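You operate a simulated robot arm through the tools that you are given. There is no shell and no other tool. Be economical: measure what you need, move in short steps, check, and stop when the job is done.

You are at the controls of a simulated robot arm. One attempt, no reset.

TASK
Cap the vial in the capping block and stand it in the long white rack.
Fine: grip it first; free the grip; well 3. Set down upright: what you pick out.

The check looks at the end state, three seconds after you hand in, the way a careful person would. Anything else that was tipped, shoved, dropped, spilled or broken makes it a failure. Lids that push on must go on centred and level and be pressed home; caps that screw on are set level and turned clockwise until they are tight.

THE ROBOT
A 7-joint arm with a two-finger parallel gripper, fixed in place. Base frame: the origin is at the foot of the arm, x ahead of it, y to its left, z up; the work surface is at about z = 0. Lengths are in mm, angles in degrees, forces in N, time in s.
With the tool pointing down near the work surface it reaches from about 240 to 620 mm from the base axis. Its first joint turns from -66.0 to 66.0 degrees. Payload 2.6 kg.
The tool frame sits at the grasp point between the pads (the TCP): z along the fingers, y along the line on which they close. The tips reach 30 mm beyond it. Largest opening 94 mm; finger width 28, thickness 10; the body of the gripper, 50 by 96 mm, starts 55 mm behind the TCP.
Orientation is told as [roll, pitch, yaw] about the base's x, y, z axes, in that order, counted from this pose: with the fingers straight down and closing along the base's y, the tool's x points along the base's -x, its y along +y and its z along -z.

THE INTERFACE
- The arm moves only by the tool send_rows. Its argument "moves" is text: rows parted by semicolons, each of 7 numbers parted by spaces: the shift along the tool's x, y, z in mm, then the turn, a rotation vector about the tool's x, y, z in degrees, then the closure in counts, from 0 (fully open) to 255 (shut). In form: dx dy dz wx wy wz gripper; .... A call has 1 to 12 rows; each row is the pose to reach, as a shift and turn from the pose commanded when the call began, along the tool's axes at that moment. Rows are played at 5 a second. More than 50 mm and 8.6 degrees between two rows, or a gripper value outside its range, and nothing of the call is played. Where a pose cannot be reached the arm comes as near as it can. A force on the tool above 90 N (or 10 N above the force at the start of the call, whichever is more), or a blocked arm, ends the call early, and 0.2 s more pass. The fingers move at their own pace (about 72 mm/s each) and stop on an object; they squeeze with about 44 N. The grip force told is the motor's: it shows also when the fingers shut on nothing. Time passes only in rows, and 0.2 s behind the last, so rows that repeat a pose let the fingers close. The reply holds the time, the measured pose of the TCP, the force on the tool along the base axes, the opening and the grip force, in the units named above and with some noise, with the torque about the TCP (base axes, N m) and any sound that the robot's microphone picked up.
- Cameras (640 x 400 px; columns grow to the right, rows downward): "scene" is fixed at [35.4, 431.3, 567]; the picture's right is [-0.77, -0.64, 0.00], its down [-0.35, 0.42, -0.84] and it looks along [0.53, -0.64, -0.55] (base axes); focal length 364 px, centre (320, 200). "wrist" rides on the gripper at [76, 14, -102] in the tool frame; the picture's right is [-0.18, 0.98, 0.00], its down [-0.75, -0.14, -0.64] and it looks along [-0.63, -0.12, 0.77] (tool axes); focal length 243 px, centre (320, 200). There is no depth. A picture from a camera that has moved, and an enlarged one, comes with that camera's place and axes in the base frame and with its lens.
- camera(camera): a new picture of that camera. It takes no simulated time.
- enlarge(camera, box): a new picture of the part [left, top, right, bottom] of that camera's present view, enlarged. It takes no simulated time.
- finish_job(): hands the job in; it is judged then, once.

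Go step by step. Nothing tells you positions but the pictures and the camera data: compare them with the known pose of the tool, close in by small moves and look again before you grip or let go. The budget is 120 turns and 84 pictures, counting those below and the enlarged ones. Unless the task says otherwise, let go and move clear before handing in, and close with one line.

The tools are called after "Request:" by a JSON object that holds its "name" and its "arguments". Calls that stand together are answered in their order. send_rows: Moves the arm, as the interface text tells. Its arguments: {"type":"object","properties":{"moves":{"type":"string"}},"required":["moves"]} The other tools are called the same way: camera (camera) takes a picture; enlarge (camera, box) takes an enlarged picture of a part of a camera's view; finish_job () hands the job in.

At the start:

```text
time_s: 0.0
position: [421.9, 67.6, 318.1]
ee_rot: [0.0, 0.0, -0.1]
wrist_force: [-0.4, 0.2, -0.9]
wrist_torque: [0.0, 0.01, -0.01]
opening: 94.2
grasp_force: 0.1
```

scene: 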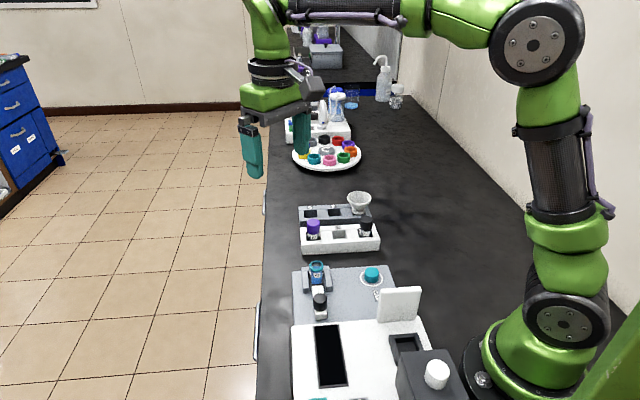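
wrist: 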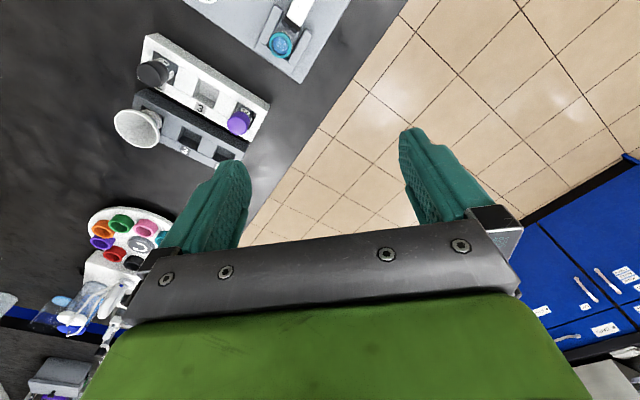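

I see the capping block (teal-ringed vial), a teal cap on a dish, and a white rack beyond it. I'll look closer at these.

Request:
{"name": "enlarge", "arguments": {"camera": "scene", "box": [280, 240, 440, 340]}}

Request:
{"name": "enlarge", "arguments": {"camera": "scene", "box": [280, 180, 400, 255]}}

Request:
{"name": "enlarge", "arguments": {"camera": "wrist", "box": [80, 0, 340, 170]}}

Request:
{"name": "enlarge", "arguments": {"camera": "scene", "box": [260, 290, 480, 400]}}

Request:
{"name": "enlarge", "arguments": {"camera": "scene", "box": [270, 80, 420, 175]}}

```text
4.00 times, centred on (360, 290) of scene
camera zoom: at [35.4, 431.3, 567.0], right [-0.77, -0.64, 0.0], down [-0.35, 0.42, -0.84], along [0.53, -0.64, -0.55], focal length 1458 px, centre (160, -160)
```

zoom: 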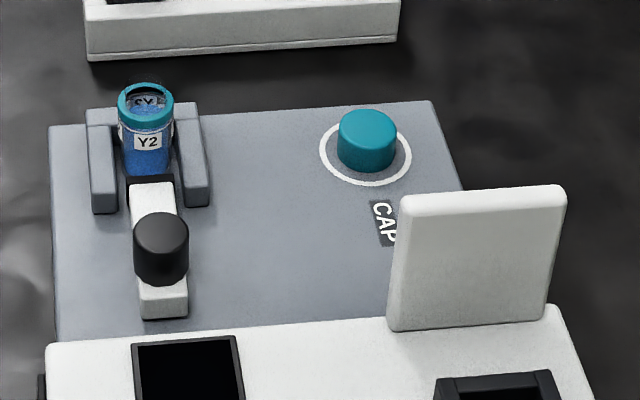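

```text
5.33 times, centred on (340, 218) of scene
camera zoom: at [35.4, 431.3, 567.0], right [-0.77, -0.64, 0.0], down [-0.35, 0.42, -0.84], along [0.53, -0.64, -0.55], focal length 1944 px, centre (213, 107)
```

zoom: 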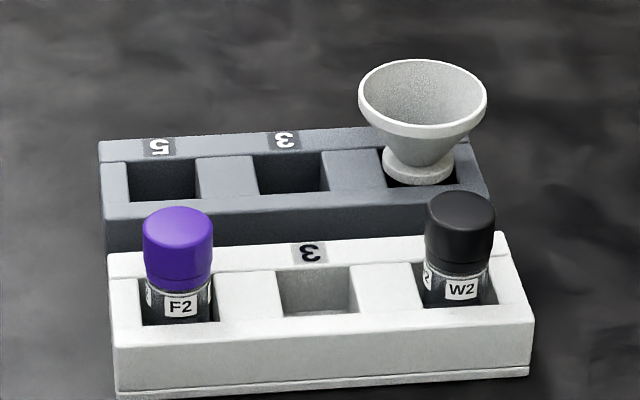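

```text
2.35 times, centred on (210, 85) of wrist
camera zoom: at [345.7, 81.4, 421.2], right [0.18, 0.98, 0.0], down [0.75, -0.14, 0.64], along [0.63, -0.12, -0.77], focal length 571 px, centre (579, 471)
```

zoom: 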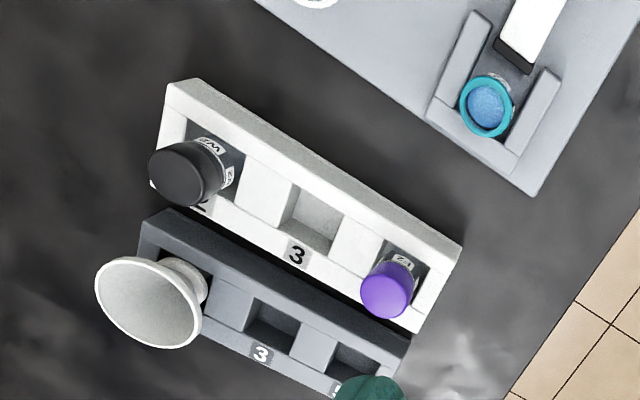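

```text
2.91 times, centred on (370, 345) of scene
camera zoom: at [35.4, 431.3, 567.0], right [-0.77, -0.64, 0.0], down [-0.35, 0.42, -0.84], along [0.53, -0.64, -0.55], focal length 1060 px, centre (174, -222)
```

zoom: 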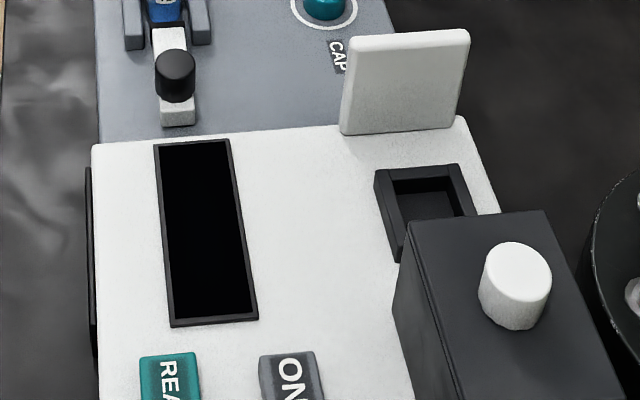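

```text
4.21 times, centred on (345, 128) of scene
camera zoom: at [35.4, 431.3, 567.0], right [-0.77, -0.64, 0.0], down [-0.35, 0.42, -0.84], along [0.53, -0.64, -0.55], focal length 1535 px, centre (215, 505)
```

zoom: 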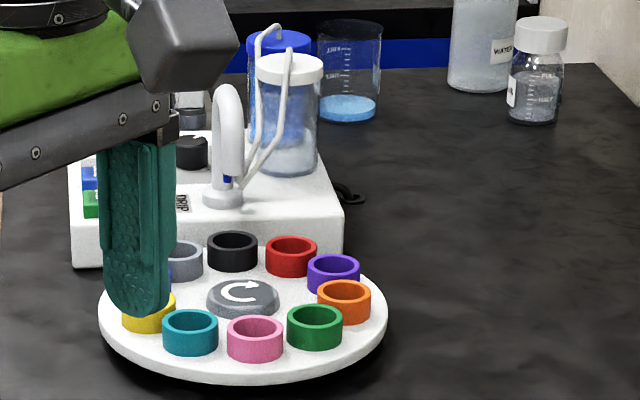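

The clamp beside vial Y2 (white bar, black knob) looks like what must be closed first. I'll turn the tool to the block's 45° axes and take a better look from the wrist camera.

Request:
{"name": "send_rows", "arguments": {"moves": "25 14 15 0 0 7.5 0;50 27 29 0 0 15 0;76 41 44 0 0 22.5 0;101 55 59 0 0 30 0;127 68 73 0 0 37.5 0;152 82 88 0 0 45 0;152 82 88 0 0 45 0"}}

Request:
{"name": "camera", "arguments": {"camera": "wrist"}}

```text
time_s: 1.6
position: [270.3, 147.5, 229.4]
ee_rot: [0.0, 0.0, -45.0]
wrist_force: [-0.7, 0.8, 0.0]
wrist_torque: [-0.01, 0.03, 0.01]
opening: 94.0
grasp_force: 0.0
```

```text
76 pictures are left
camera wrist: at [226.5, 213.6, 332.7], right [0.83, 0.56, 0.0], down [0.43, -0.63, 0.64], along [0.36, -0.53, -0.77], focal length 243 px, centre (320, 200)
```

wrist: 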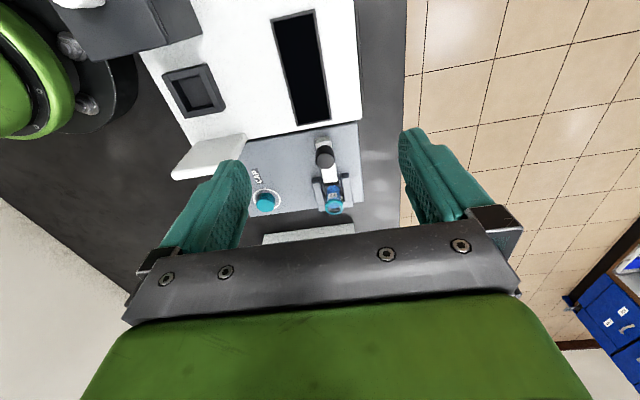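

The clamp is in view between the fingers; I'll enlarge it.

Request:
{"name": "enlarge", "arguments": {"camera": "wrist", "box": [230, 110, 390, 220]}}

Request:
{"name": "enlarge", "arguments": {"camera": "scene", "box": [288, 250, 352, 330]}}

```text
3.64 times, centred on (310, 165) of wrist
camera zoom: at [226.5, 213.6, 332.7], right [0.83, 0.56, 0.0], down [0.43, -0.63, 0.64], along [0.36, -0.53, -0.77], focal length 882 px, centre (356, 327)
```

zoom: 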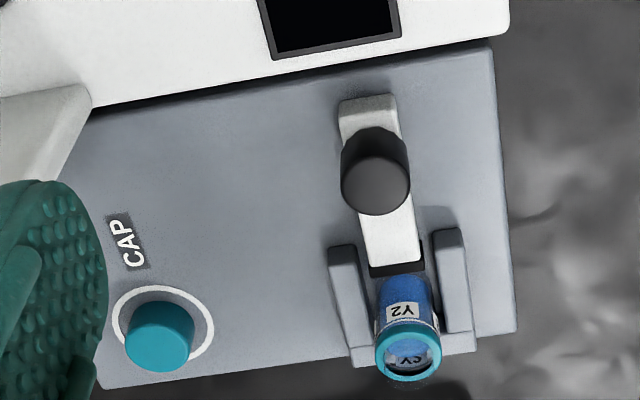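

```text
5.00 times, centred on (320, 290) of scene
camera zoom: at [35.4, 431.3, 567.0], right [-0.77, -0.64, 0.0], down [-0.35, 0.42, -0.84], along [0.53, -0.64, -0.55], focal length 1822 px, centre (320, -250)
```

zoom: 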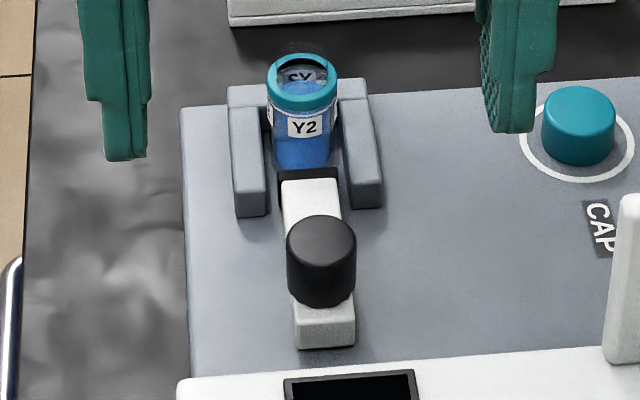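

Triangulated: knob top about (328, 77, 45), vial top (384, 21, 50), cap top (302, -60, 24). I'll go above the knob and check.

Request:
{"name": "send_rows", "arguments": {"moves": "-30 -3 40 0 0 0 0;-60 -6 80 0 0 0 0;-91 -9 115 0 0 0 0;-91 -9 132 0 0 0 0;-91 -9 132 0 0 0 0"}}

Request:
{"name": "camera", "arguments": {"camera": "wrist"}}

Request:
{"name": "enlarge", "arguments": {"camera": "scene", "box": [256, 220, 416, 320]}}

```text
time_s: 2.8
position: [328.6, 79.4, 100.6]
ee_rot: [0.1, 0.0, -44.9]
wrist_force: [0.2, 0.0, 0.3]
wrist_torque: [-0.01, 0.0, -0.04]
opening: 93.9
grasp_force: 0.1
```

```text
73 pictures are left
camera wrist: at [284.6, 143.1, 203.2], right [0.82, 0.57, 0.0], down [0.43, -0.63, 0.64], along [0.36, -0.53, -0.77], focal length 243 px, centre (320, 200)
```

wrist: 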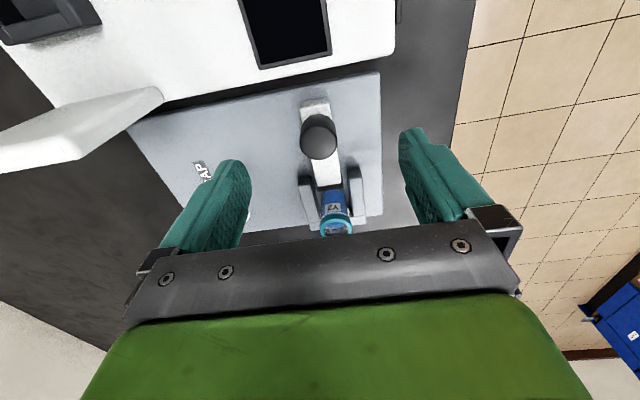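

```text
4.00 times, centred on (336, 270) of scene
camera zoom: at [35.5, 431.3, 567.0], right [-0.77, -0.64, 0.0], down [-0.35, 0.42, -0.84], along [0.53, -0.64, -0.55], focal length 1458 px, centre (256, -80)
```

zoom: 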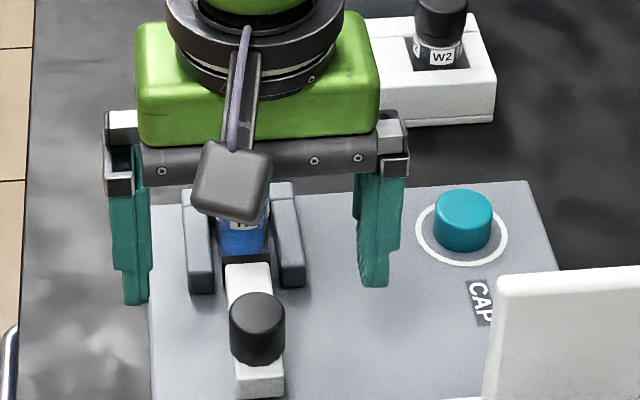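

The knob lies right under the tool. I'll descend, grip the knob lightly, and check.

Request:
{"name": "send_rows", "arguments": {"moves": "0 -1 20 0 0 0 0;0 -1 36 0 0 0 0;0 -1 36 0 0 0 150;0 -1 36 0 0 0 255;0 -1 36 0 0 0 255;0 -1 36 0 0 0 255"}}

Request:
{"name": "enlarge", "arguments": {"camera": "wrist", "box": [230, 80, 410, 240]}}

```text
time_s: 4.2
position: [325.9, 78.6, 62.4]
ee_rot: [0.1, -0.1, -44.9]
wrist_force: [8.7, 6.3, -9.7]
wrist_torque: [-0.2, 0.14, -0.05]
opening: 24.9
grasp_force: 44.8
```

```text
2.50 times, centred on (320, 160) of wrist
camera zoom: at [283.3, 142.9, 165.7], right [0.82, 0.57, 0.0], down [0.43, -0.63, 0.64], along [0.36, -0.53, -0.77], focal length 606 px, centre (320, 300)
```

zoom: 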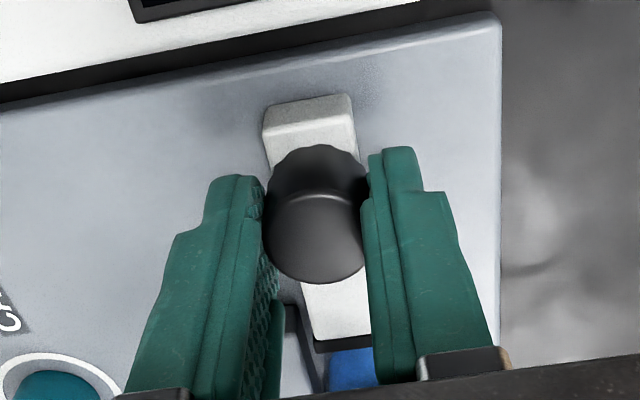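

The knob is gripped (25 mm). Now I slide it toward the vial in small steps, watching the force.

Request:
{"name": "send_rows", "arguments": {"moves": "-2 1 0 0 0 0 255;-4 1 0 0 0 0 255;-6 1 0 0 0 0 255;-6 1 0 0 0 0 255"}}

Request:
{"name": "enlarge", "arguments": {"camera": "scene", "box": [256, 220, 416, 320]}}

```text
time_s: 5.2
position: [331.8, 73.8, 63.5]
ee_rot: [0.1, 0.0, -44.9]
wrist_force: [11.4, 3.4, -8.7]
wrist_torque: [-0.19, 0.13, -0.15]
opening: 24.6
grasp_force: 45.1
```

```text
4.00 times, centred on (336, 270) of scene
camera zoom: at [35.5, 431.3, 567.0], right [-0.77, -0.64, 0.0], down [-0.35, 0.42, -0.84], along [0.53, -0.64, -0.55], focal length 1458 px, centre (256, -80)
```

zoom: 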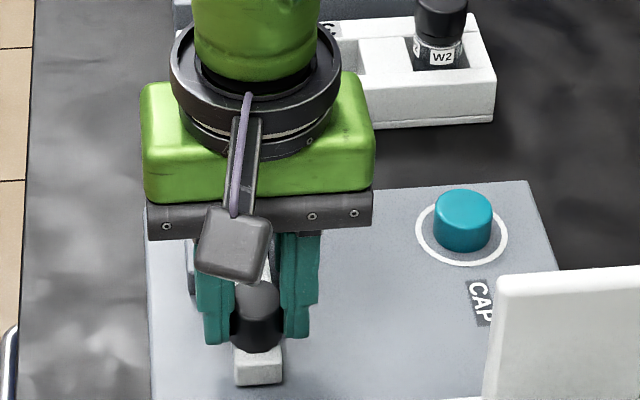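

The bar slides with the knob. I'll continue.

Request:
{"name": "send_rows", "arguments": {"moves": "-2 1 0 0 0 0 255;-4 1 0 0 0 0 255;-6 1 0 0 0 0 255;-6 1 0 0 0 0 255"}}

Request:
{"name": "enlarge", "arguments": {"camera": "wrist", "box": [230, 80, 410, 240]}}

```text
time_s: 6.2
position: [336.0, 68.7, 63.3]
ee_rot: [-0.4, 0.2, -45.2]
wrist_force: [-31.4, -19.4, 55.6]
wrist_torque: [-0.48, 0.3, -0.02]
opening: 25.0
grasp_force: 44.8
```

```text
2.50 times, centred on (320, 160) of wrist
camera zoom: at [293.3, 134.8, 165.8], right [0.83, 0.56, -0.01], down [0.43, -0.63, 0.64], along [0.36, -0.53, -0.77], focal length 606 px, centre (320, 300)
```

zoom: 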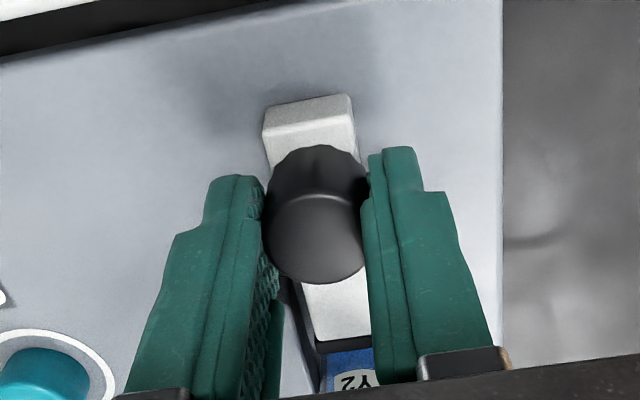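

There's now lateral and upward force, possibly fingers meeting the holder walls. I'll look closely.

Request:
{"name": "enlarge", "arguments": {"camera": "scene", "box": [280, 260, 360, 320]}}

Request:
{"name": "enlarge", "arguments": {"camera": "wrist", "box": [280, 150, 380, 240]}}

```text
6.67 times, centred on (320, 290) of scene
camera zoom: at [35.2, 431.3, 567.0], right [-0.77, -0.64, 0.0], down [-0.35, 0.42, -0.84], along [0.53, -0.64, -0.55], focal length 2430 px, centre (320, -400)
```

zoom: 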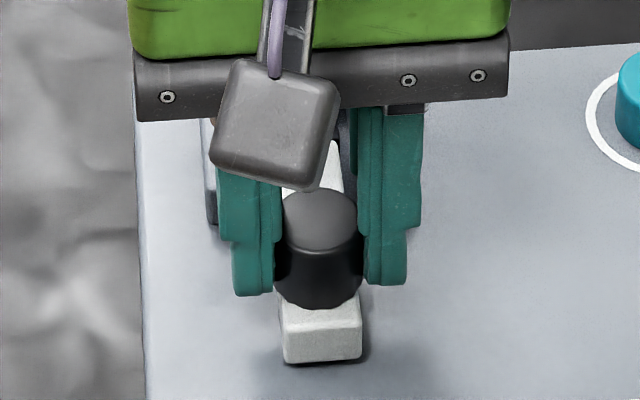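

```text
4.44 times, centred on (330, 195) of wrist
camera zoom: at [293.3, 134.8, 165.8], right [0.83, 0.56, -0.01], down [0.43, -0.63, 0.64], along [0.36, -0.53, -0.77], focal length 1078 px, centre (276, 222)
```

zoom: 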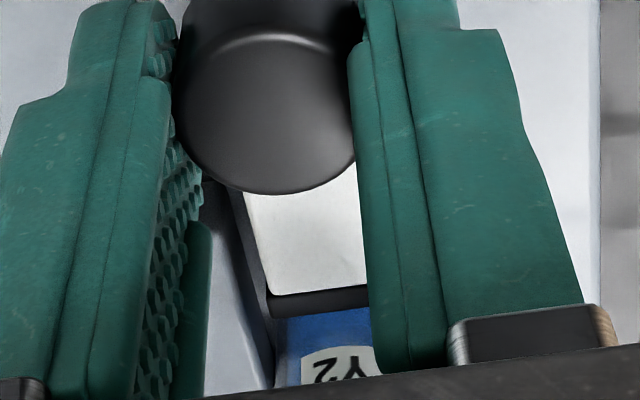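

I'll release and rise to relieve the load and see how far the jaw has gone.

Request:
{"name": "send_rows", "arguments": {"moves": "0 0 0 0 0 0 130;0 0 -20 0 0 0 130;0 0 -45 0 0 0 130;30 0 -60 0 0 0 130;60 0 -60 0 0 0 130;60 0 -60 0 0 0 130"}}

Request:
{"name": "enlarge", "arguments": {"camera": "wrist", "box": [270, 120, 390, 240]}}

Request:
{"name": "enlarge", "arguments": {"camera": "scene", "box": [280, 250, 360, 310]}}

```text
time_s: 7.6
position: [294.8, 114.2, 122.1]
ee_rot: [-0.1, 0.0, -44.9]
wrist_force: [-0.4, 0.3, -1.1]
wrist_torque: [0.0, 0.01, -0.04]
opening: 46.1
grasp_force: 0.2
```

```text
3.33 times, centred on (330, 180) of wrist
camera zoom: at [251.3, 178.7, 225.4], right [0.82, 0.57, 0.0], down [0.43, -0.63, 0.64], along [0.36, -0.53, -0.77], focal length 809 px, centre (287, 267)
```

zoom: 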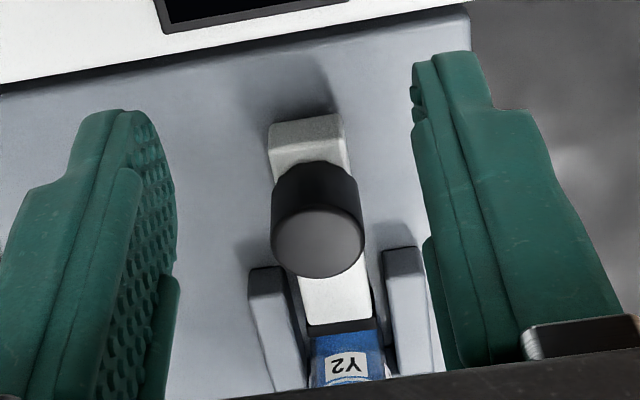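

```text
6.67 times, centred on (320, 280) of scene
camera zoom: at [35.4, 431.3, 567.0], right [-0.77, -0.64, 0.0], down [-0.35, 0.42, -0.84], along [0.53, -0.64, -0.55], focal length 2430 px, centre (320, -333)
```

zoom: 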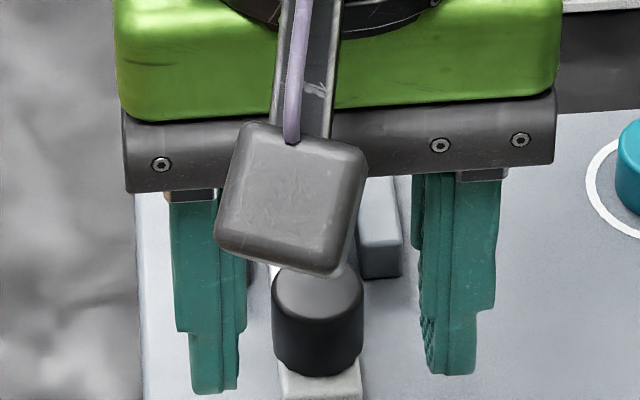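

The pad seems at or near the vial. I'll push the knob from behind with closed fingers so they stay clear of the holder walls, and feel for the stop.

Request:
{"name": "send_rows", "arguments": {"moves": "0 0 0 0 0 0 255;-15 -1 20 0 0 0 255;-29 -2 45 0 0 0 255;-29 -2 58 0 0 0 255;-32 -2 58 0 0 0 255;-34 -2 58 0 0 0 255;-36 -2 58 0 0 0 255;-36 -2 58 0 0 0 255"}}

```text
time_s: 9.4
position: [317.1, 88.5, 64.1]
ee_rot: [-0.1, 0.4, -44.8]
wrist_force: [-16.3, 28.1, -7.9]
wrist_torque: [0.66, 0.47, 0.13]
opening: 0.0
grasp_force: 32.8
```

Request:
{"name": "send_rows", "arguments": {"moves": "-1 0 0 0 0 0 255;-2 0 0 0 0 0 255;-3 0 0 0 0 0 255;-3 0 0 0 0 0 255"}}

Request:
{"name": "enlarge", "arguments": {"camera": "wrist", "box": [270, 120, 390, 240]}}

```text
time_s: 10.4
position: [316.2, 89.1, 64.8]
ee_rot: [-0.3, 0.7, -44.9]
wrist_force: [-34.1, 31.1, 14.3]
wrist_torque: [-0.08, 0.35, -0.04]
opening: 0.0
grasp_force: 32.8
```

```text
3.33 times, centred on (330, 180) of wrist
camera zoom: at [274.4, 152.2, 168.0], right [0.82, 0.57, -0.01], down [0.44, -0.63, 0.63], along [0.35, -0.52, -0.77], focal length 809 px, centre (287, 267)
```

zoom: 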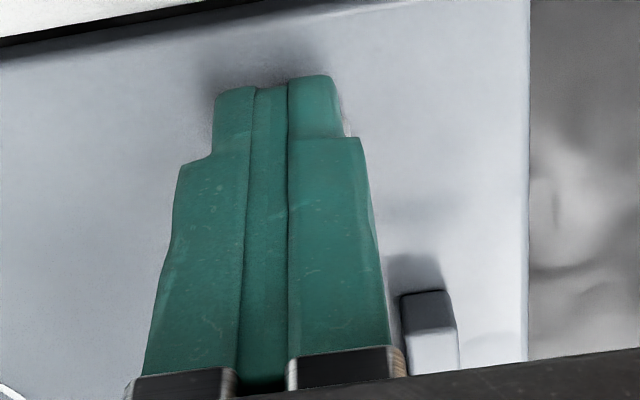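

The knob is against a hard stop (about 46 N, no further motion), so the jaw is on the vial. I'll back off and verify from above.

Request:
{"name": "send_rows", "arguments": {"moves": "5 0 0 0 0 0 255;10 0 -20 0 0 0 255;30 0 -60 0 0 0 100;60 0 -90 0 0 0 0;60 0 -110 0 0 0 0;60 0 -110 0 0 0 0"}}

Request:
{"name": "enlarge", "arguments": {"camera": "wrist", "box": [250, 120, 390, 220]}}

Request:
{"name": "enlarge", "arguments": {"camera": "scene", "box": [280, 250, 360, 310]}}

```text
time_s: 11.8
position: [278.9, 125.7, 173.9]
ee_rot: [0.0, 0.1, -45.0]
wrist_force: [0.3, 0.1, 0.0]
wrist_torque: [0.03, 0.02, -0.03]
opening: 94.2
grasp_force: 0.2
```

```text
4.00 times, centred on (320, 170) of wrist
camera zoom: at [234.5, 190.1, 276.3], right [0.82, 0.57, 0.0], down [0.43, -0.63, 0.64], along [0.36, -0.53, -0.77], focal length 970 px, centre (320, 320)
```

zoom: 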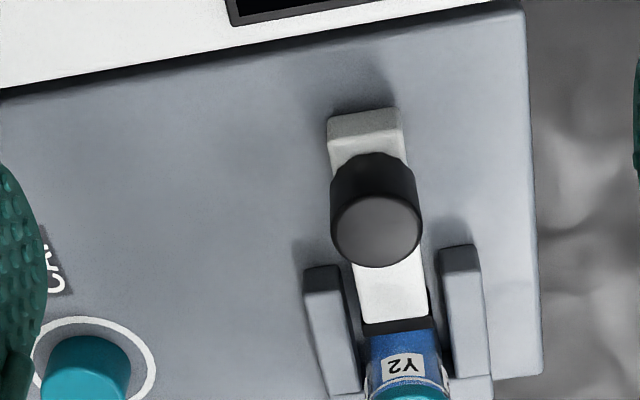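

```text
6.67 times, centred on (320, 280) of scene
camera zoom: at [35.4, 431.3, 567.0], right [-0.77, -0.64, 0.0], down [-0.35, 0.42, -0.84], along [0.53, -0.64, -0.55], focal length 2430 px, centre (320, -333)
```

zoom: 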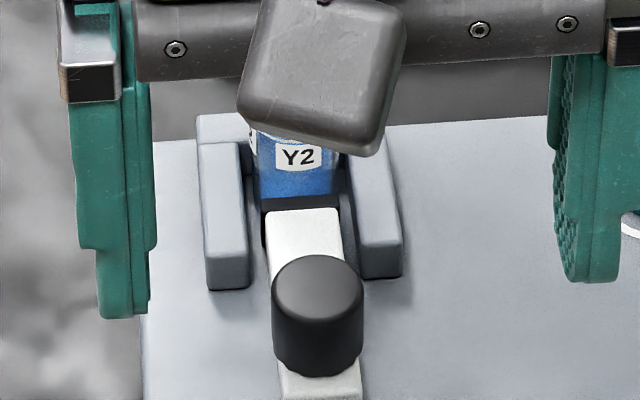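

The vial is clamped. Next I go over the cap, staying high until past the white plate.

Request:
{"name": "send_rows", "arguments": {"moves": "-37 -29 0 0 0 0 0;-74 -57 0 0 0 0 0;-111 -86 0 0 0 0 0;-148 -114 10 0 0 0 50;-148 -114 50 0 0 0 100;-148 -114 84 0 0 0 100;-148 -114 84 0 0 0 100"}}

Request:
{"name": "enlarge", "arguments": {"camera": "wrist", "box": [240, 60, 400, 240]}}

Request:
{"name": "enlarge", "arguments": {"camera": "scene", "box": [280, 220, 440, 320]}}

```text
time_s: 13.4
position: [301.0, -60.0, 89.5]
ee_rot: [0.0, 0.0, -45.1]
wrist_force: [-0.9, -0.2, -0.6]
wrist_torque: [0.02, 0.0, 0.01]
opening: 57.1
grasp_force: 0.1
```

```text
2.22 times, centred on (320, 150) of wrist
camera zoom: at [257.8, 5.5, 192.6], right [0.82, 0.57, 0.0], down [0.43, -0.63, 0.64], along [0.36, -0.53, -0.77], focal length 539 px, centre (320, 311)
```

zoom: 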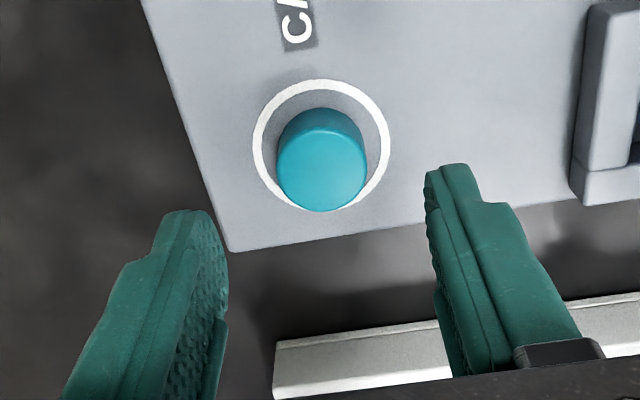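

```text
4.00 times, centred on (360, 270) of scene
camera zoom: at [35.4, 431.3, 567.0], right [-0.77, -0.64, 0.0], down [-0.35, 0.42, -0.84], along [0.53, -0.64, -0.55], focal length 1458 px, centre (160, -80)
```

zoom: 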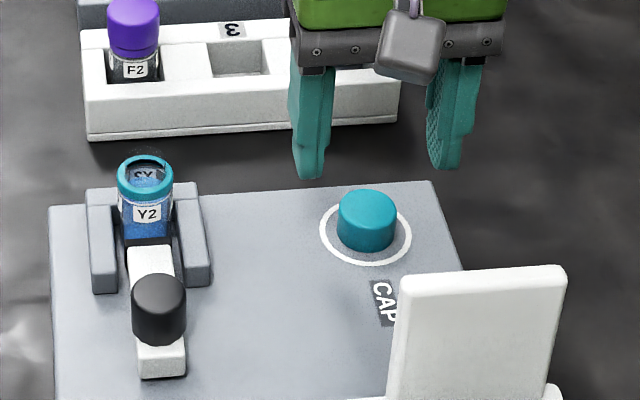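

Cap top refined to about (301, -58, 28), diameter 29 mm. I'll descend and grip it.

Request:
{"name": "send_rows", "arguments": {"moves": "1 1.5 20 0 0 0 100;1 1.5 42 0 0 0 100;1 1.5 42 0 0 0 100;1 1.5 42 0 0 0 255;1 1.5 42 0 0 0 255;1 1.5 42 0 0 0 255"}}

Request:
{"name": "enlarge", "arguments": {"camera": "wrist", "box": [240, 60, 400, 240]}}

Request:
{"name": "enlarge", "arguments": {"camera": "scene", "box": [330, 230, 410, 290]}}

```text
time_s: 14.8
position: [301.6, -57.7, 47.9]
ee_rot: [0.0, 0.0, -45.0]
wrist_force: [-0.1, 0.0, -0.4]
wrist_torque: [0.02, 0.0, -0.02]
opening: 27.8
grasp_force: 44.4
```

```text
2.22 times, centred on (320, 150) of wrist
camera zoom: at [257.8, 6.5, 150.3], right [0.82, 0.57, 0.0], down [0.43, -0.63, 0.64], along [0.36, -0.53, -0.77], focal length 539 px, centre (320, 311)
```

zoom: 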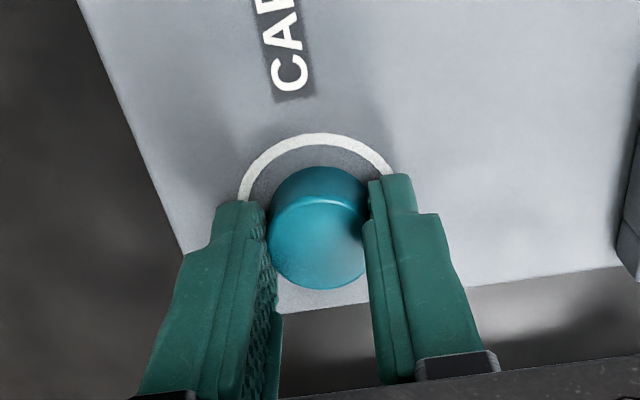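

```text
6.67 times, centred on (370, 260) of scene
camera zoom: at [35.4, 431.3, 567.0], right [-0.77, -0.64, 0.0], down [-0.35, 0.42, -0.84], along [0.53, -0.64, -0.55], focal length 2430 px, centre (-13, -200)
```

zoom: 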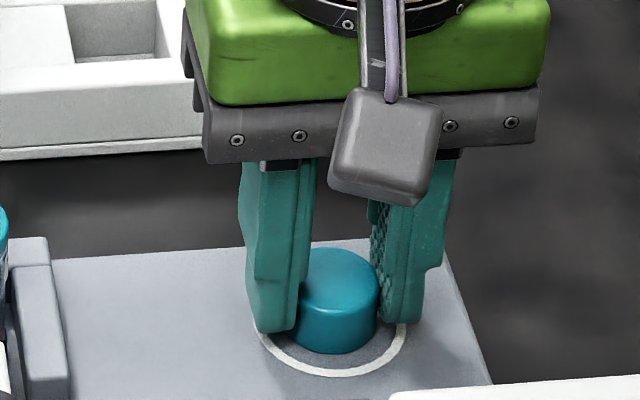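

The cap is held. I'll lift it and measure the vial mouth again now that it is clamped.

Request:
{"name": "send_rows", "arguments": {"moves": "0 0 -20 0 0 0 255;0 0 -50 0 0 0 255;0 0 -80 0 0 0 255;0 0 -80 0 0 0 255"}}

Request:
{"name": "enlarge", "arguments": {"camera": "scene", "box": [296, 245, 336, 270]}}

Request:
{"name": "enlarge", "arguments": {"camera": "wrist", "box": [250, 60, 490, 210]}}

```text
time_s: 15.8
position: [301.3, -58.0, 131.1]
ee_rot: [0.1, -0.1, -44.9]
wrist_force: [-0.3, 0.3, 0.0]
wrist_torque: [0.03, -0.01, 0.02]
opening: 28.0
grasp_force: 43.9
```

```text
16.00 times, centred on (316, 258) of scene
camera zoom: at [35.4, 431.3, 567.0], right [-0.77, -0.64, 0.0], down [-0.35, 0.42, -0.84], along [0.53, -0.64, -0.55], focal length 5832 px, centre (384, -720)
```

zoom: 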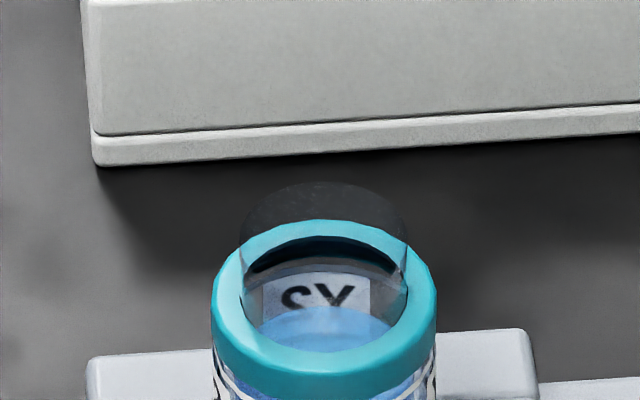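

```text
2.67 times, centred on (370, 135) of wrist
camera zoom: at [257.4, 6.0, 233.8], right [0.82, 0.57, 0.0], down [0.43, -0.63, 0.64], along [0.36, -0.53, -0.77], focal length 647 px, centre (187, 373)
```

zoom: 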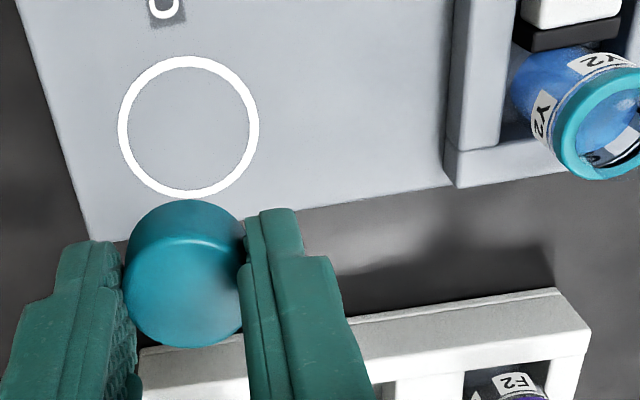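

The vial has a clear neck above a teal collar, and has shifted to about (389, 15). I'll carry the cap above it while winding the wrist counter‑clockwise 90°, for screwing room.

Request:
{"name": "send_rows", "arguments": {"moves": "-1 10.4 0 0 0 -8.2 255;-2 20.8 0 0 0 -16.4 255;-3 31.2 0 0 0 -24.5 255;-4 41.6 0 0 0 -32.7 255;-4.5 52 0 0 0 -40.9 255;-5.5 62.3 0 0 0 -49.1 255;-6.4 72.7 0 0 0 -57.3 255;-7.3 83 0 0 0 -65.5 255;-8.2 93.4 0 0 0 -73.6 255;-9.1 103.8 0 0 0 -81.8 255;-10 114 0 0 0 -90 255;-10 114 0 0 0 -90 255"}}

Request:
{"name": "camera", "arguments": {"camera": "wrist"}}

Request:
{"name": "enlarge", "arguments": {"camera": "scene", "box": [256, 200, 384, 280]}}

```text
time_s: 18.4
position: [389.4, 16.3, 129.4]
ee_rot: [0.0, 0.0, 45.2]
wrist_force: [0.7, 0.8, -0.1]
wrist_torque: [-0.03, 0.03, 0.0]
opening: 27.6
grasp_force: 44.3
```

```text
55 pictures are left
camera wrist: at [326.1, -27.1, 231.5], right [-0.57, 0.82, 0.0], down [0.63, 0.43, 0.64], along [0.53, 0.36, -0.77], focal length 243 px, centre (320, 200)
```

wrist: 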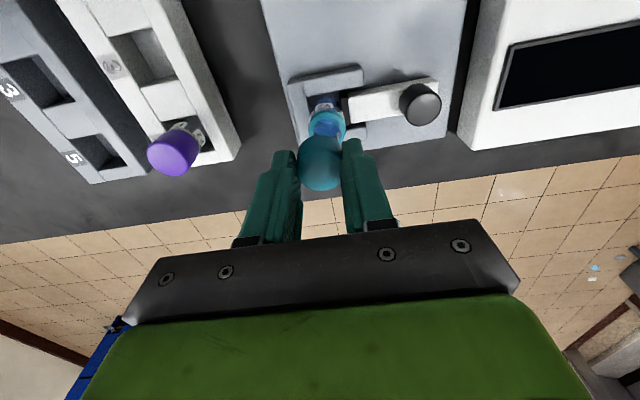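

```text
5.00 times, centred on (320, 240) of scene
camera zoom: at [35.4, 431.3, 567.0], right [-0.77, -0.64, 0.0], down [-0.35, 0.42, -0.84], along [0.53, -0.64, -0.55], focal length 1822 px, centre (320, 0)
```

zoom: 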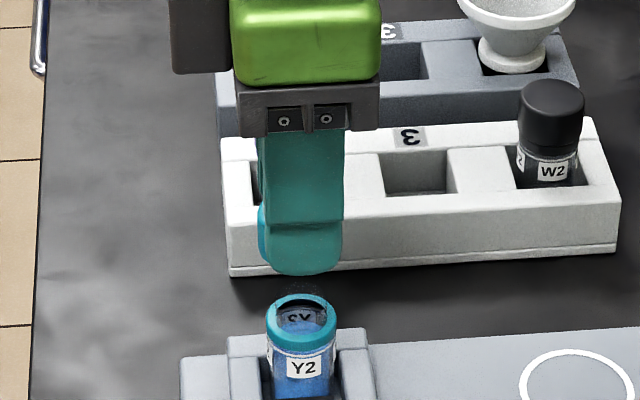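

Request:
{"name": "enlarge", "arguments": {"camera": "wrist", "box": [280, 80, 376, 200]}}

Request:
{"name": "enlarge", "arguments": {"camera": "scene", "box": [296, 220, 344, 290]}}

```text
3.33 times, centred on (328, 140) of wrist
camera zoom: at [326.1, -27.1, 231.5], right [-0.57, 0.82, 0.0], down [0.63, 0.43, 0.64], along [0.53, 0.36, -0.77], focal length 809 px, centre (293, 400)
```

zoom: 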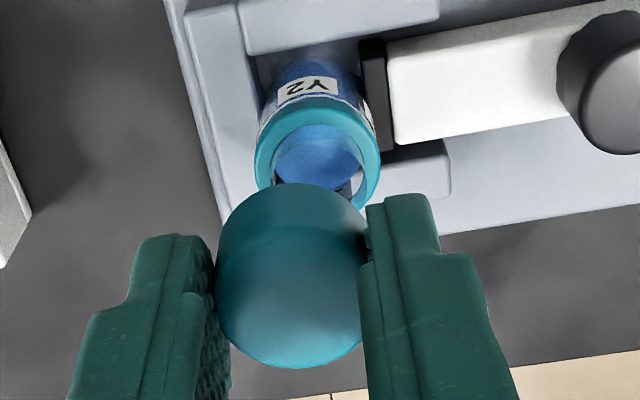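

```text
5.71 times, centred on (320, 255) of scene
camera zoom: at [35.4, 431.3, 567.0], right [-0.77, -0.64, 0.0], down [-0.35, 0.42, -0.84], along [0.53, -0.64, -0.55], focal length 2083 px, centre (320, -114)
```

zoom: 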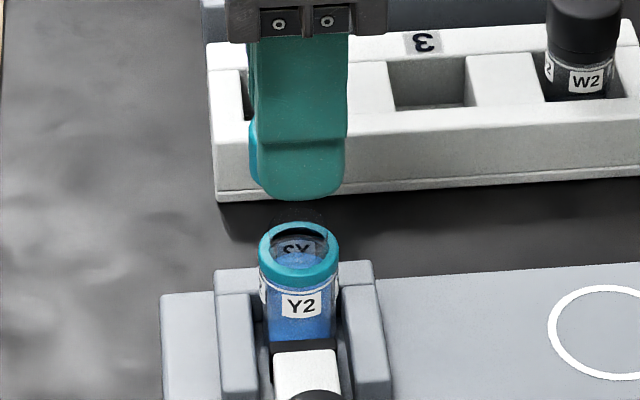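

I need the cap's exact seat in the fingers relative to the vial, so I'll zoom in.

Request:
{"name": "enlarge", "arguments": {"camera": "scene", "box": [290, 225, 346, 260]}}

Request:
{"name": "enlarge", "arguments": {"camera": "wrist", "box": [296, 110, 344, 194]}}

```text
11.43 times, centred on (318, 242) of scene
camera zoom: at [35.4, 431.3, 567.0], right [-0.77, -0.64, 0.0], down [-0.35, 0.42, -0.84], along [0.53, -0.64, -0.55], focal length 4165 px, centre (343, -286)
```

zoom: 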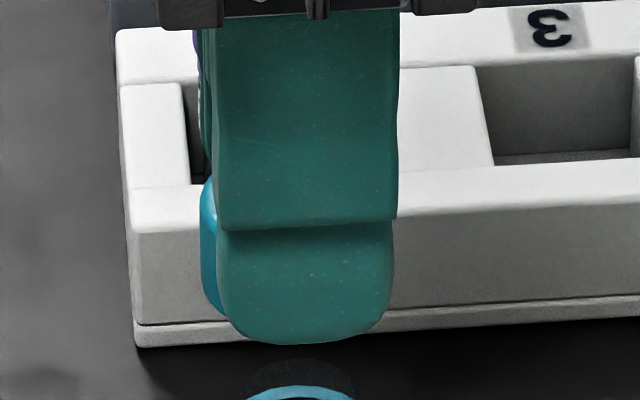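

```text
4.76 times, centred on (320, 152) of wrist
camera zoom: at [326.1, -27.1, 231.5], right [-0.57, 0.82, 0.0], down [0.63, 0.43, 0.64], along [0.53, 0.36, -0.77], focal length 1155 px, centre (320, 429)
```

zoom: 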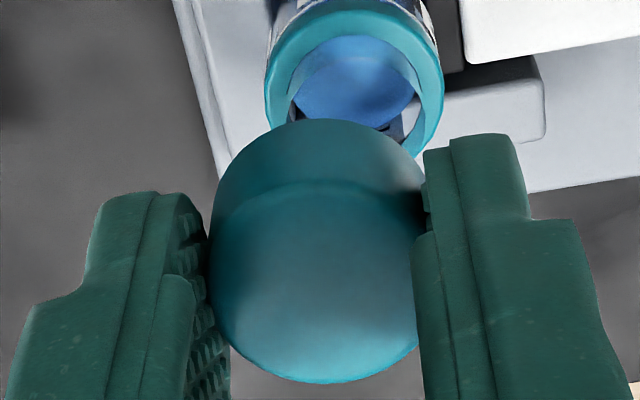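

Combining both views: cap must shift about +2.3 mm (tool x) and +6.5 mm (tool y); neck rim near z 65. I'll move there and go down to just above.

Request:
{"name": "send_rows", "arguments": {"moves": "2.3 6.5 0 0 0 0 255;2.3 6.5 12 0 0 0 255;2.3 6.5 22 0 0 0 255;2.3 6.5 22 0 0 0 255"}}

Request:
{"name": "enlarge", "arguments": {"camera": "scene", "box": [290, 238, 346, 273]}}

Request:
{"name": "enlarge", "arguments": {"camera": "wrist", "box": [280, 100, 376, 200]}}

```text
time_s: 19.4
position: [382.4, 19.6, 106.7]
ee_rot: [0.0, 0.0, 45.0]
wrist_force: [0.1, -0.6, -0.7]
wrist_torque: [0.01, -0.02, 0.02]
opening: 27.7
grasp_force: 44.2
```

```text
11.43 times, centred on (318, 256) of scene
camera zoom: at [35.4, 431.3, 567.0], right [-0.77, -0.64, 0.0], down [-0.35, 0.42, -0.84], along [0.53, -0.64, -0.55], focal length 4165 px, centre (343, -434)
```

zoom: 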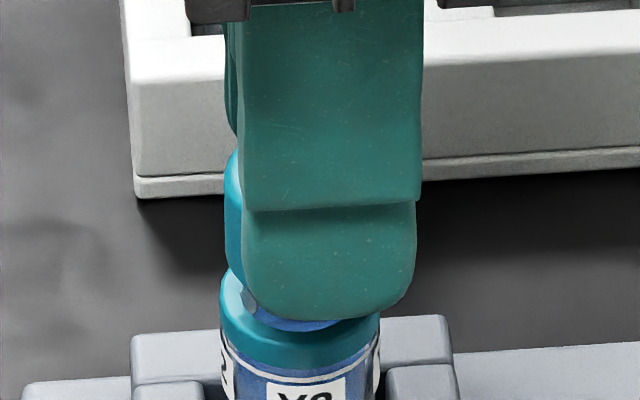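

```text
4.00 times, centred on (328, 150) of wrist
camera zoom: at [319.0, -24.8, 209.2], right [-0.57, 0.82, 0.0], down [0.63, 0.43, 0.64], along [0.53, 0.36, -0.77], focal length 970 px, centre (288, 400)
```

zoom: 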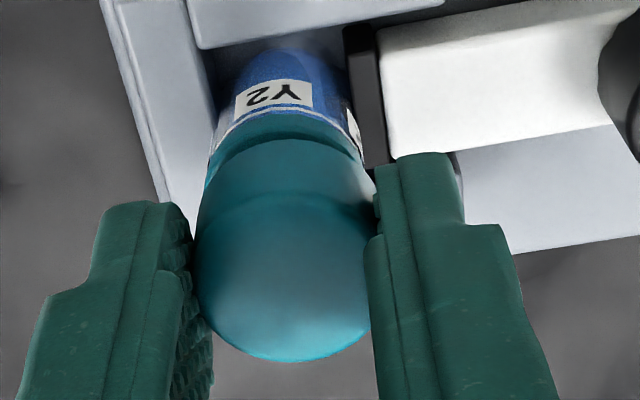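

Alignment looks within a millimetre; small −0.6 mm correction in x, then lower slowly.

Request:
{"name": "send_rows", "arguments": {"moves": "-0.6 0 0 0 0 0 255;-0.6 0 2 0 0 0 255;-0.6 0 4 0 0 0 255;-0.6 0 6 0 0 0 255;-0.6 0 6 0 0 0 255"}}

Request:
{"name": "enlarge", "arguments": {"camera": "scene", "box": [290, 238, 346, 273]}}

```text
time_s: 20.6
position: [384.4, 18.5, 100.8]
ee_rot: [0.0, 0.1, 44.9]
wrist_force: [1.0, 0.3, 0.6]
wrist_torque: [0.01, -0.01, 0.01]
opening: 27.7
grasp_force: 43.8
```

```text
11.43 times, centred on (318, 256) of scene
camera zoom: at [35.4, 431.3, 567.0], right [-0.77, -0.64, 0.0], down [-0.35, 0.42, -0.84], along [0.53, -0.64, -0.55], focal length 4165 px, centre (343, -434)
```

zoom: 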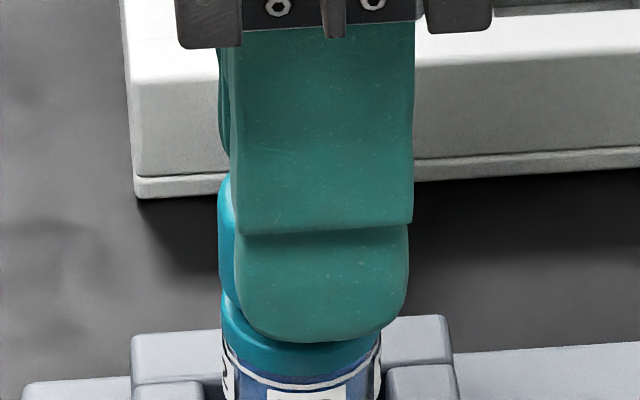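

Cap is centred over the collar. Lowering further in small steps.

Request:
{"name": "send_rows", "arguments": {"moves": "0 0 1.5 0 0 0 255;0 0 3 0 0 0 255;0 0 4 0 0 0 255;0 0 4 0 0 0 255"}}

```text
time_s: 21.6
position: [384.7, 21.1, 96.7]
ee_rot: [-0.1, -0.1, 45.0]
wrist_force: [0.2, -0.1, -0.1]
wrist_torque: [-0.02, -0.04, -0.01]
opening: 27.7
grasp_force: 43.2
```

Request:
{"name": "send_rows", "arguments": {"moves": "0 0 1 0 0 0 255;0 0 2 0 0 0 255;0 0 3 0 0 0 255;0 0 3 0 0 0 255"}}

Request:
{"name": "enlarge", "arguments": {"camera": "scene", "box": [290, 238, 346, 273]}}

Request:
{"name": "enlarge", "arguments": {"camera": "wrist", "box": [280, 100, 376, 200]}}

```text
time_s: 22.6
position: [384.9, 19.4, 94.9]
ee_rot: [-0.1, 0.0, 45.1]
wrist_force: [-3.1, 0.3, 10.3]
wrist_torque: [-0.06, 0.18, 0.05]
opening: 27.6
grasp_force: 43.6
heard: snap
```

```text
11.43 times, centred on (318, 256) of scene
camera zoom: at [35.4, 431.3, 567.0], right [-0.77, -0.64, 0.0], down [-0.35, 0.42, -0.84], along [0.53, -0.64, -0.55], focal length 4165 px, centre (343, -434)
```

zoom: 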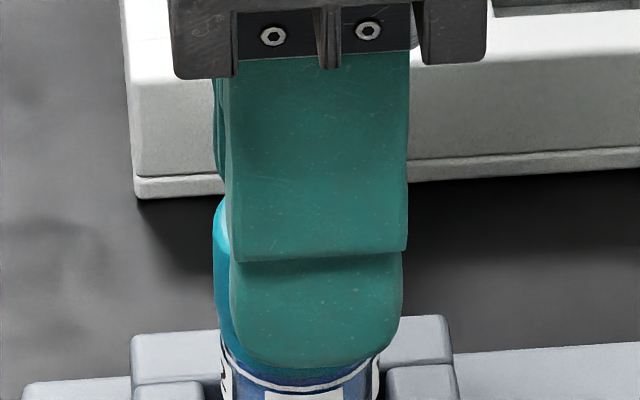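

```text
4.00 times, centred on (328, 150) of wrist
camera zoom: at [321.3, -24.3, 197.1], right [-0.57, 0.82, 0.0], down [0.63, 0.43, 0.64], along [0.53, 0.36, -0.77], focal length 970 px, centre (288, 400)
```

zoom: 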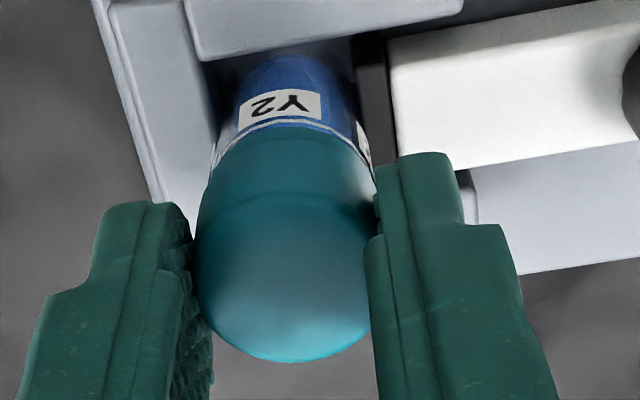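

A snap was heard at about 10 N, suggesting a push-on cap. I'll press a bit more to see if it is home.

Request:
{"name": "send_rows", "arguments": {"moves": "0.3 0 1 0 0 0 255;0.5 0 2 0 0 0 255;0.5 0 3 0 0 0 255;0.5 0 3 0 0 0 255"}}

Request:
{"name": "enlarge", "arguments": {"camera": "scene", "box": [290, 238, 346, 273]}}

```text
time_s: 23.6
position: [386.9, 19.6, 93.6]
ee_rot: [-0.5, -0.3, 45.1]
wrist_force: [-3.9, 1.9, 41.5]
wrist_torque: [0.06, 0.09, 0.0]
opening: 27.8
grasp_force: 43.6
```

```text
11.43 times, centred on (318, 256) of scene
camera zoom: at [35.2, 431.3, 567.0], right [-0.77, -0.64, 0.0], down [-0.35, 0.42, -0.84], along [0.53, -0.64, -0.55], focal length 4165 px, centre (343, -434)
```

zoom: 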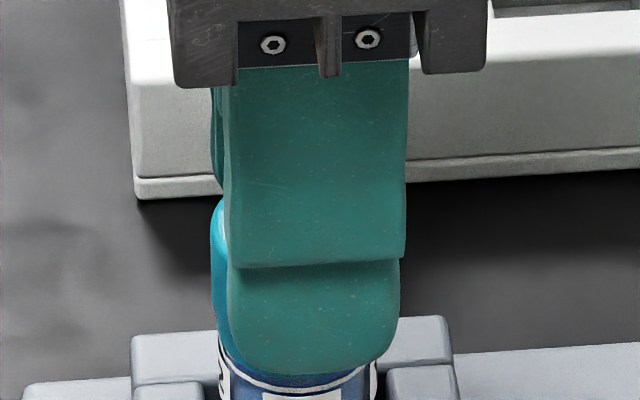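

It is firm at 41 N. I'll ease off, release, rise and inspect the cap.

Request:
{"name": "send_rows", "arguments": {"moves": "0 0 -2 0 0 0 255;0 0 -2 0 0 0 200;0 0 -2 0 0 0 150;0 0 -2 0 0 0 110;0 0 -20 0 0 0 110;50 0 -50 0 0 0 110;95 0 -50 0 0 0 110;95 0 -50 0 0 0 110"}}

Request:
{"name": "enlarge", "arguments": {"camera": "scene", "box": [290, 238, 346, 273]}}

Request:
{"name": "camera", "arguments": {"camera": "wrist"}}

```text
refused: row 6 steps farther than a row can; nothing moved
```

```text
11.43 times, centred on (318, 256) of scene
camera zoom: at [35.2, 431.3, 567.0], right [-0.77, -0.64, 0.0], down [-0.35, 0.42, -0.84], along [0.53, -0.64, -0.55], focal length 4165 px, centre (343, -434)
```

zoom: 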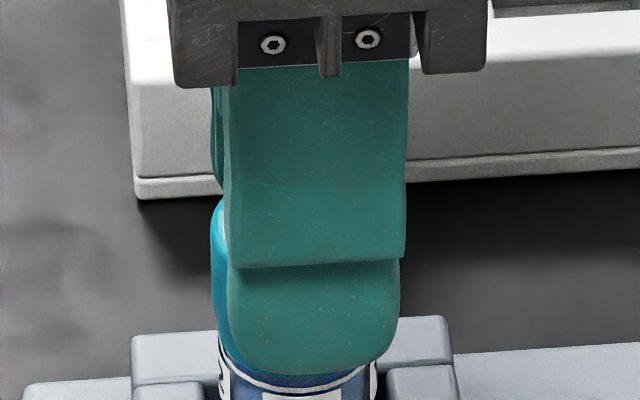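

```text
42 pictures are left
camera wrist: at [320.9, -24.2, 195.3], right [-0.57, 0.82, 0.0], down [0.63, 0.43, 0.65], along [0.54, 0.36, -0.76], focal length 243 px, centre (320, 200)
```

wrist: 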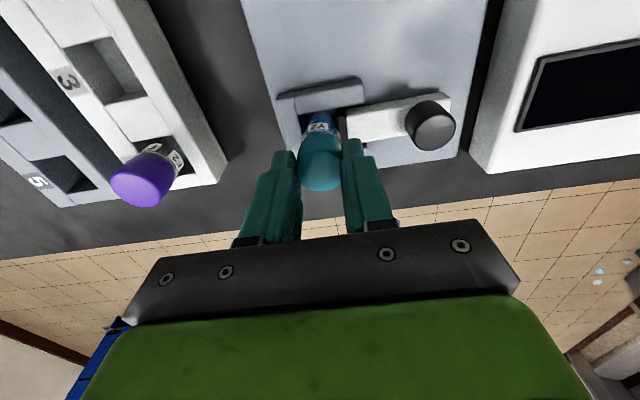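

A row step was too long; I'll resend with shorter steps.

Request:
{"name": "send_rows", "arguments": {"moves": "0 0 -2 0 0 0 255;0 0 -2 0 0 0 200;0 0 -2 0 0 0 150;0 0 -2 0 0 0 110;0 0 -20 0 0 0 110;0 0 -45 0 0 0 110;40 0 -50 0 0 0 110;80 0 -50 0 0 0 110;80 0 -50 0 0 0 110"}}

Request:
{"name": "enlarge", "arguments": {"camera": "scene", "box": [290, 238, 346, 273]}}

Request:
{"name": "enlarge", "arguments": {"camera": "wrist", "box": [240, 120, 400, 230]}}

```text
time_s: 25.6
position: [328.2, -39.3, 141.0]
ee_rot: [0.0, 0.1, 45.0]
wrist_force: [-1.5, 0.3, -0.3]
wrist_torque: [0.0, 0.02, 0.0]
opening: 53.6
grasp_force: 0.1
```

```text
11.43 times, centred on (318, 256) of scene
camera zoom: at [35.4, 431.3, 567.0], right [-0.77, -0.64, 0.0], down [-0.35, 0.42, -0.84], along [0.53, -0.64, -0.55], focal length 4165 px, centre (343, -434)
```

zoom: 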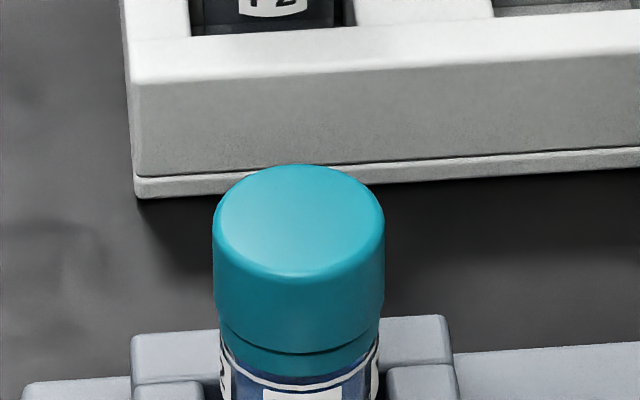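

```text
3.64 times, centred on (320, 175) of wrist
camera zoom: at [264.7, -82.6, 242.3], right [-0.57, 0.82, 0.0], down [0.63, 0.43, 0.64], along [0.53, 0.36, -0.77], focal length 882 px, centre (320, 291)
```

zoom: 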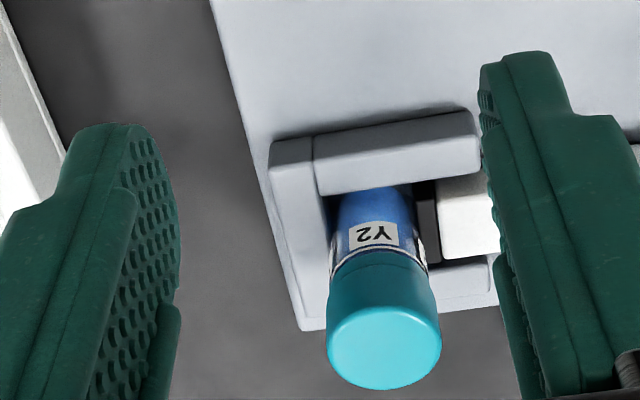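

The cap sits level and centred, flush on the collar. I'll compare it with the finished vials in the rack for the seating height.

Request:
{"name": "enlarge", "arguments": {"camera": "scene", "box": [296, 240, 336, 275]}}

Request:
{"name": "enlarge", "arguments": {"camera": "scene", "box": [296, 210, 386, 250]}}

```text
11.43 times, centred on (316, 258) of scene
camera zoom: at [35.4, 431.3, 567.0], right [-0.77, -0.64, 0.0], down [-0.35, 0.42, -0.84], along [0.53, -0.64, -0.55], focal length 4165 px, centre (366, -457)
```

zoom: 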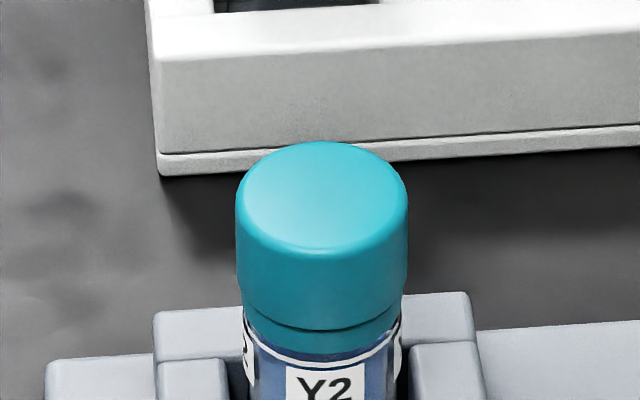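

```text
7.11 times, centred on (341, 230) of scene
camera zoom: at [35.4, 431.3, 567.0], right [-0.77, -0.64, 0.0], down [-0.35, 0.42, -0.84], along [0.53, -0.64, -0.55], focal length 2592 px, centre (171, -13)
```

zoom: 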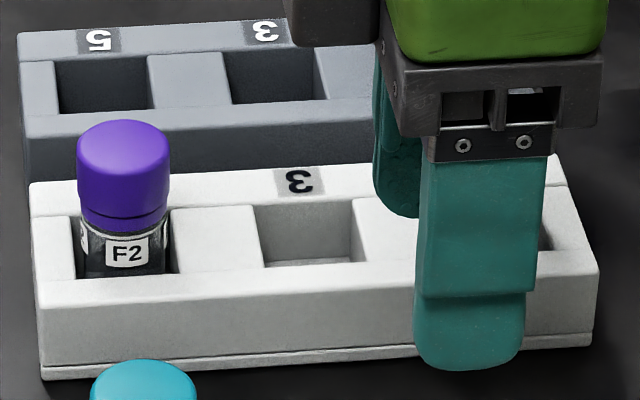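

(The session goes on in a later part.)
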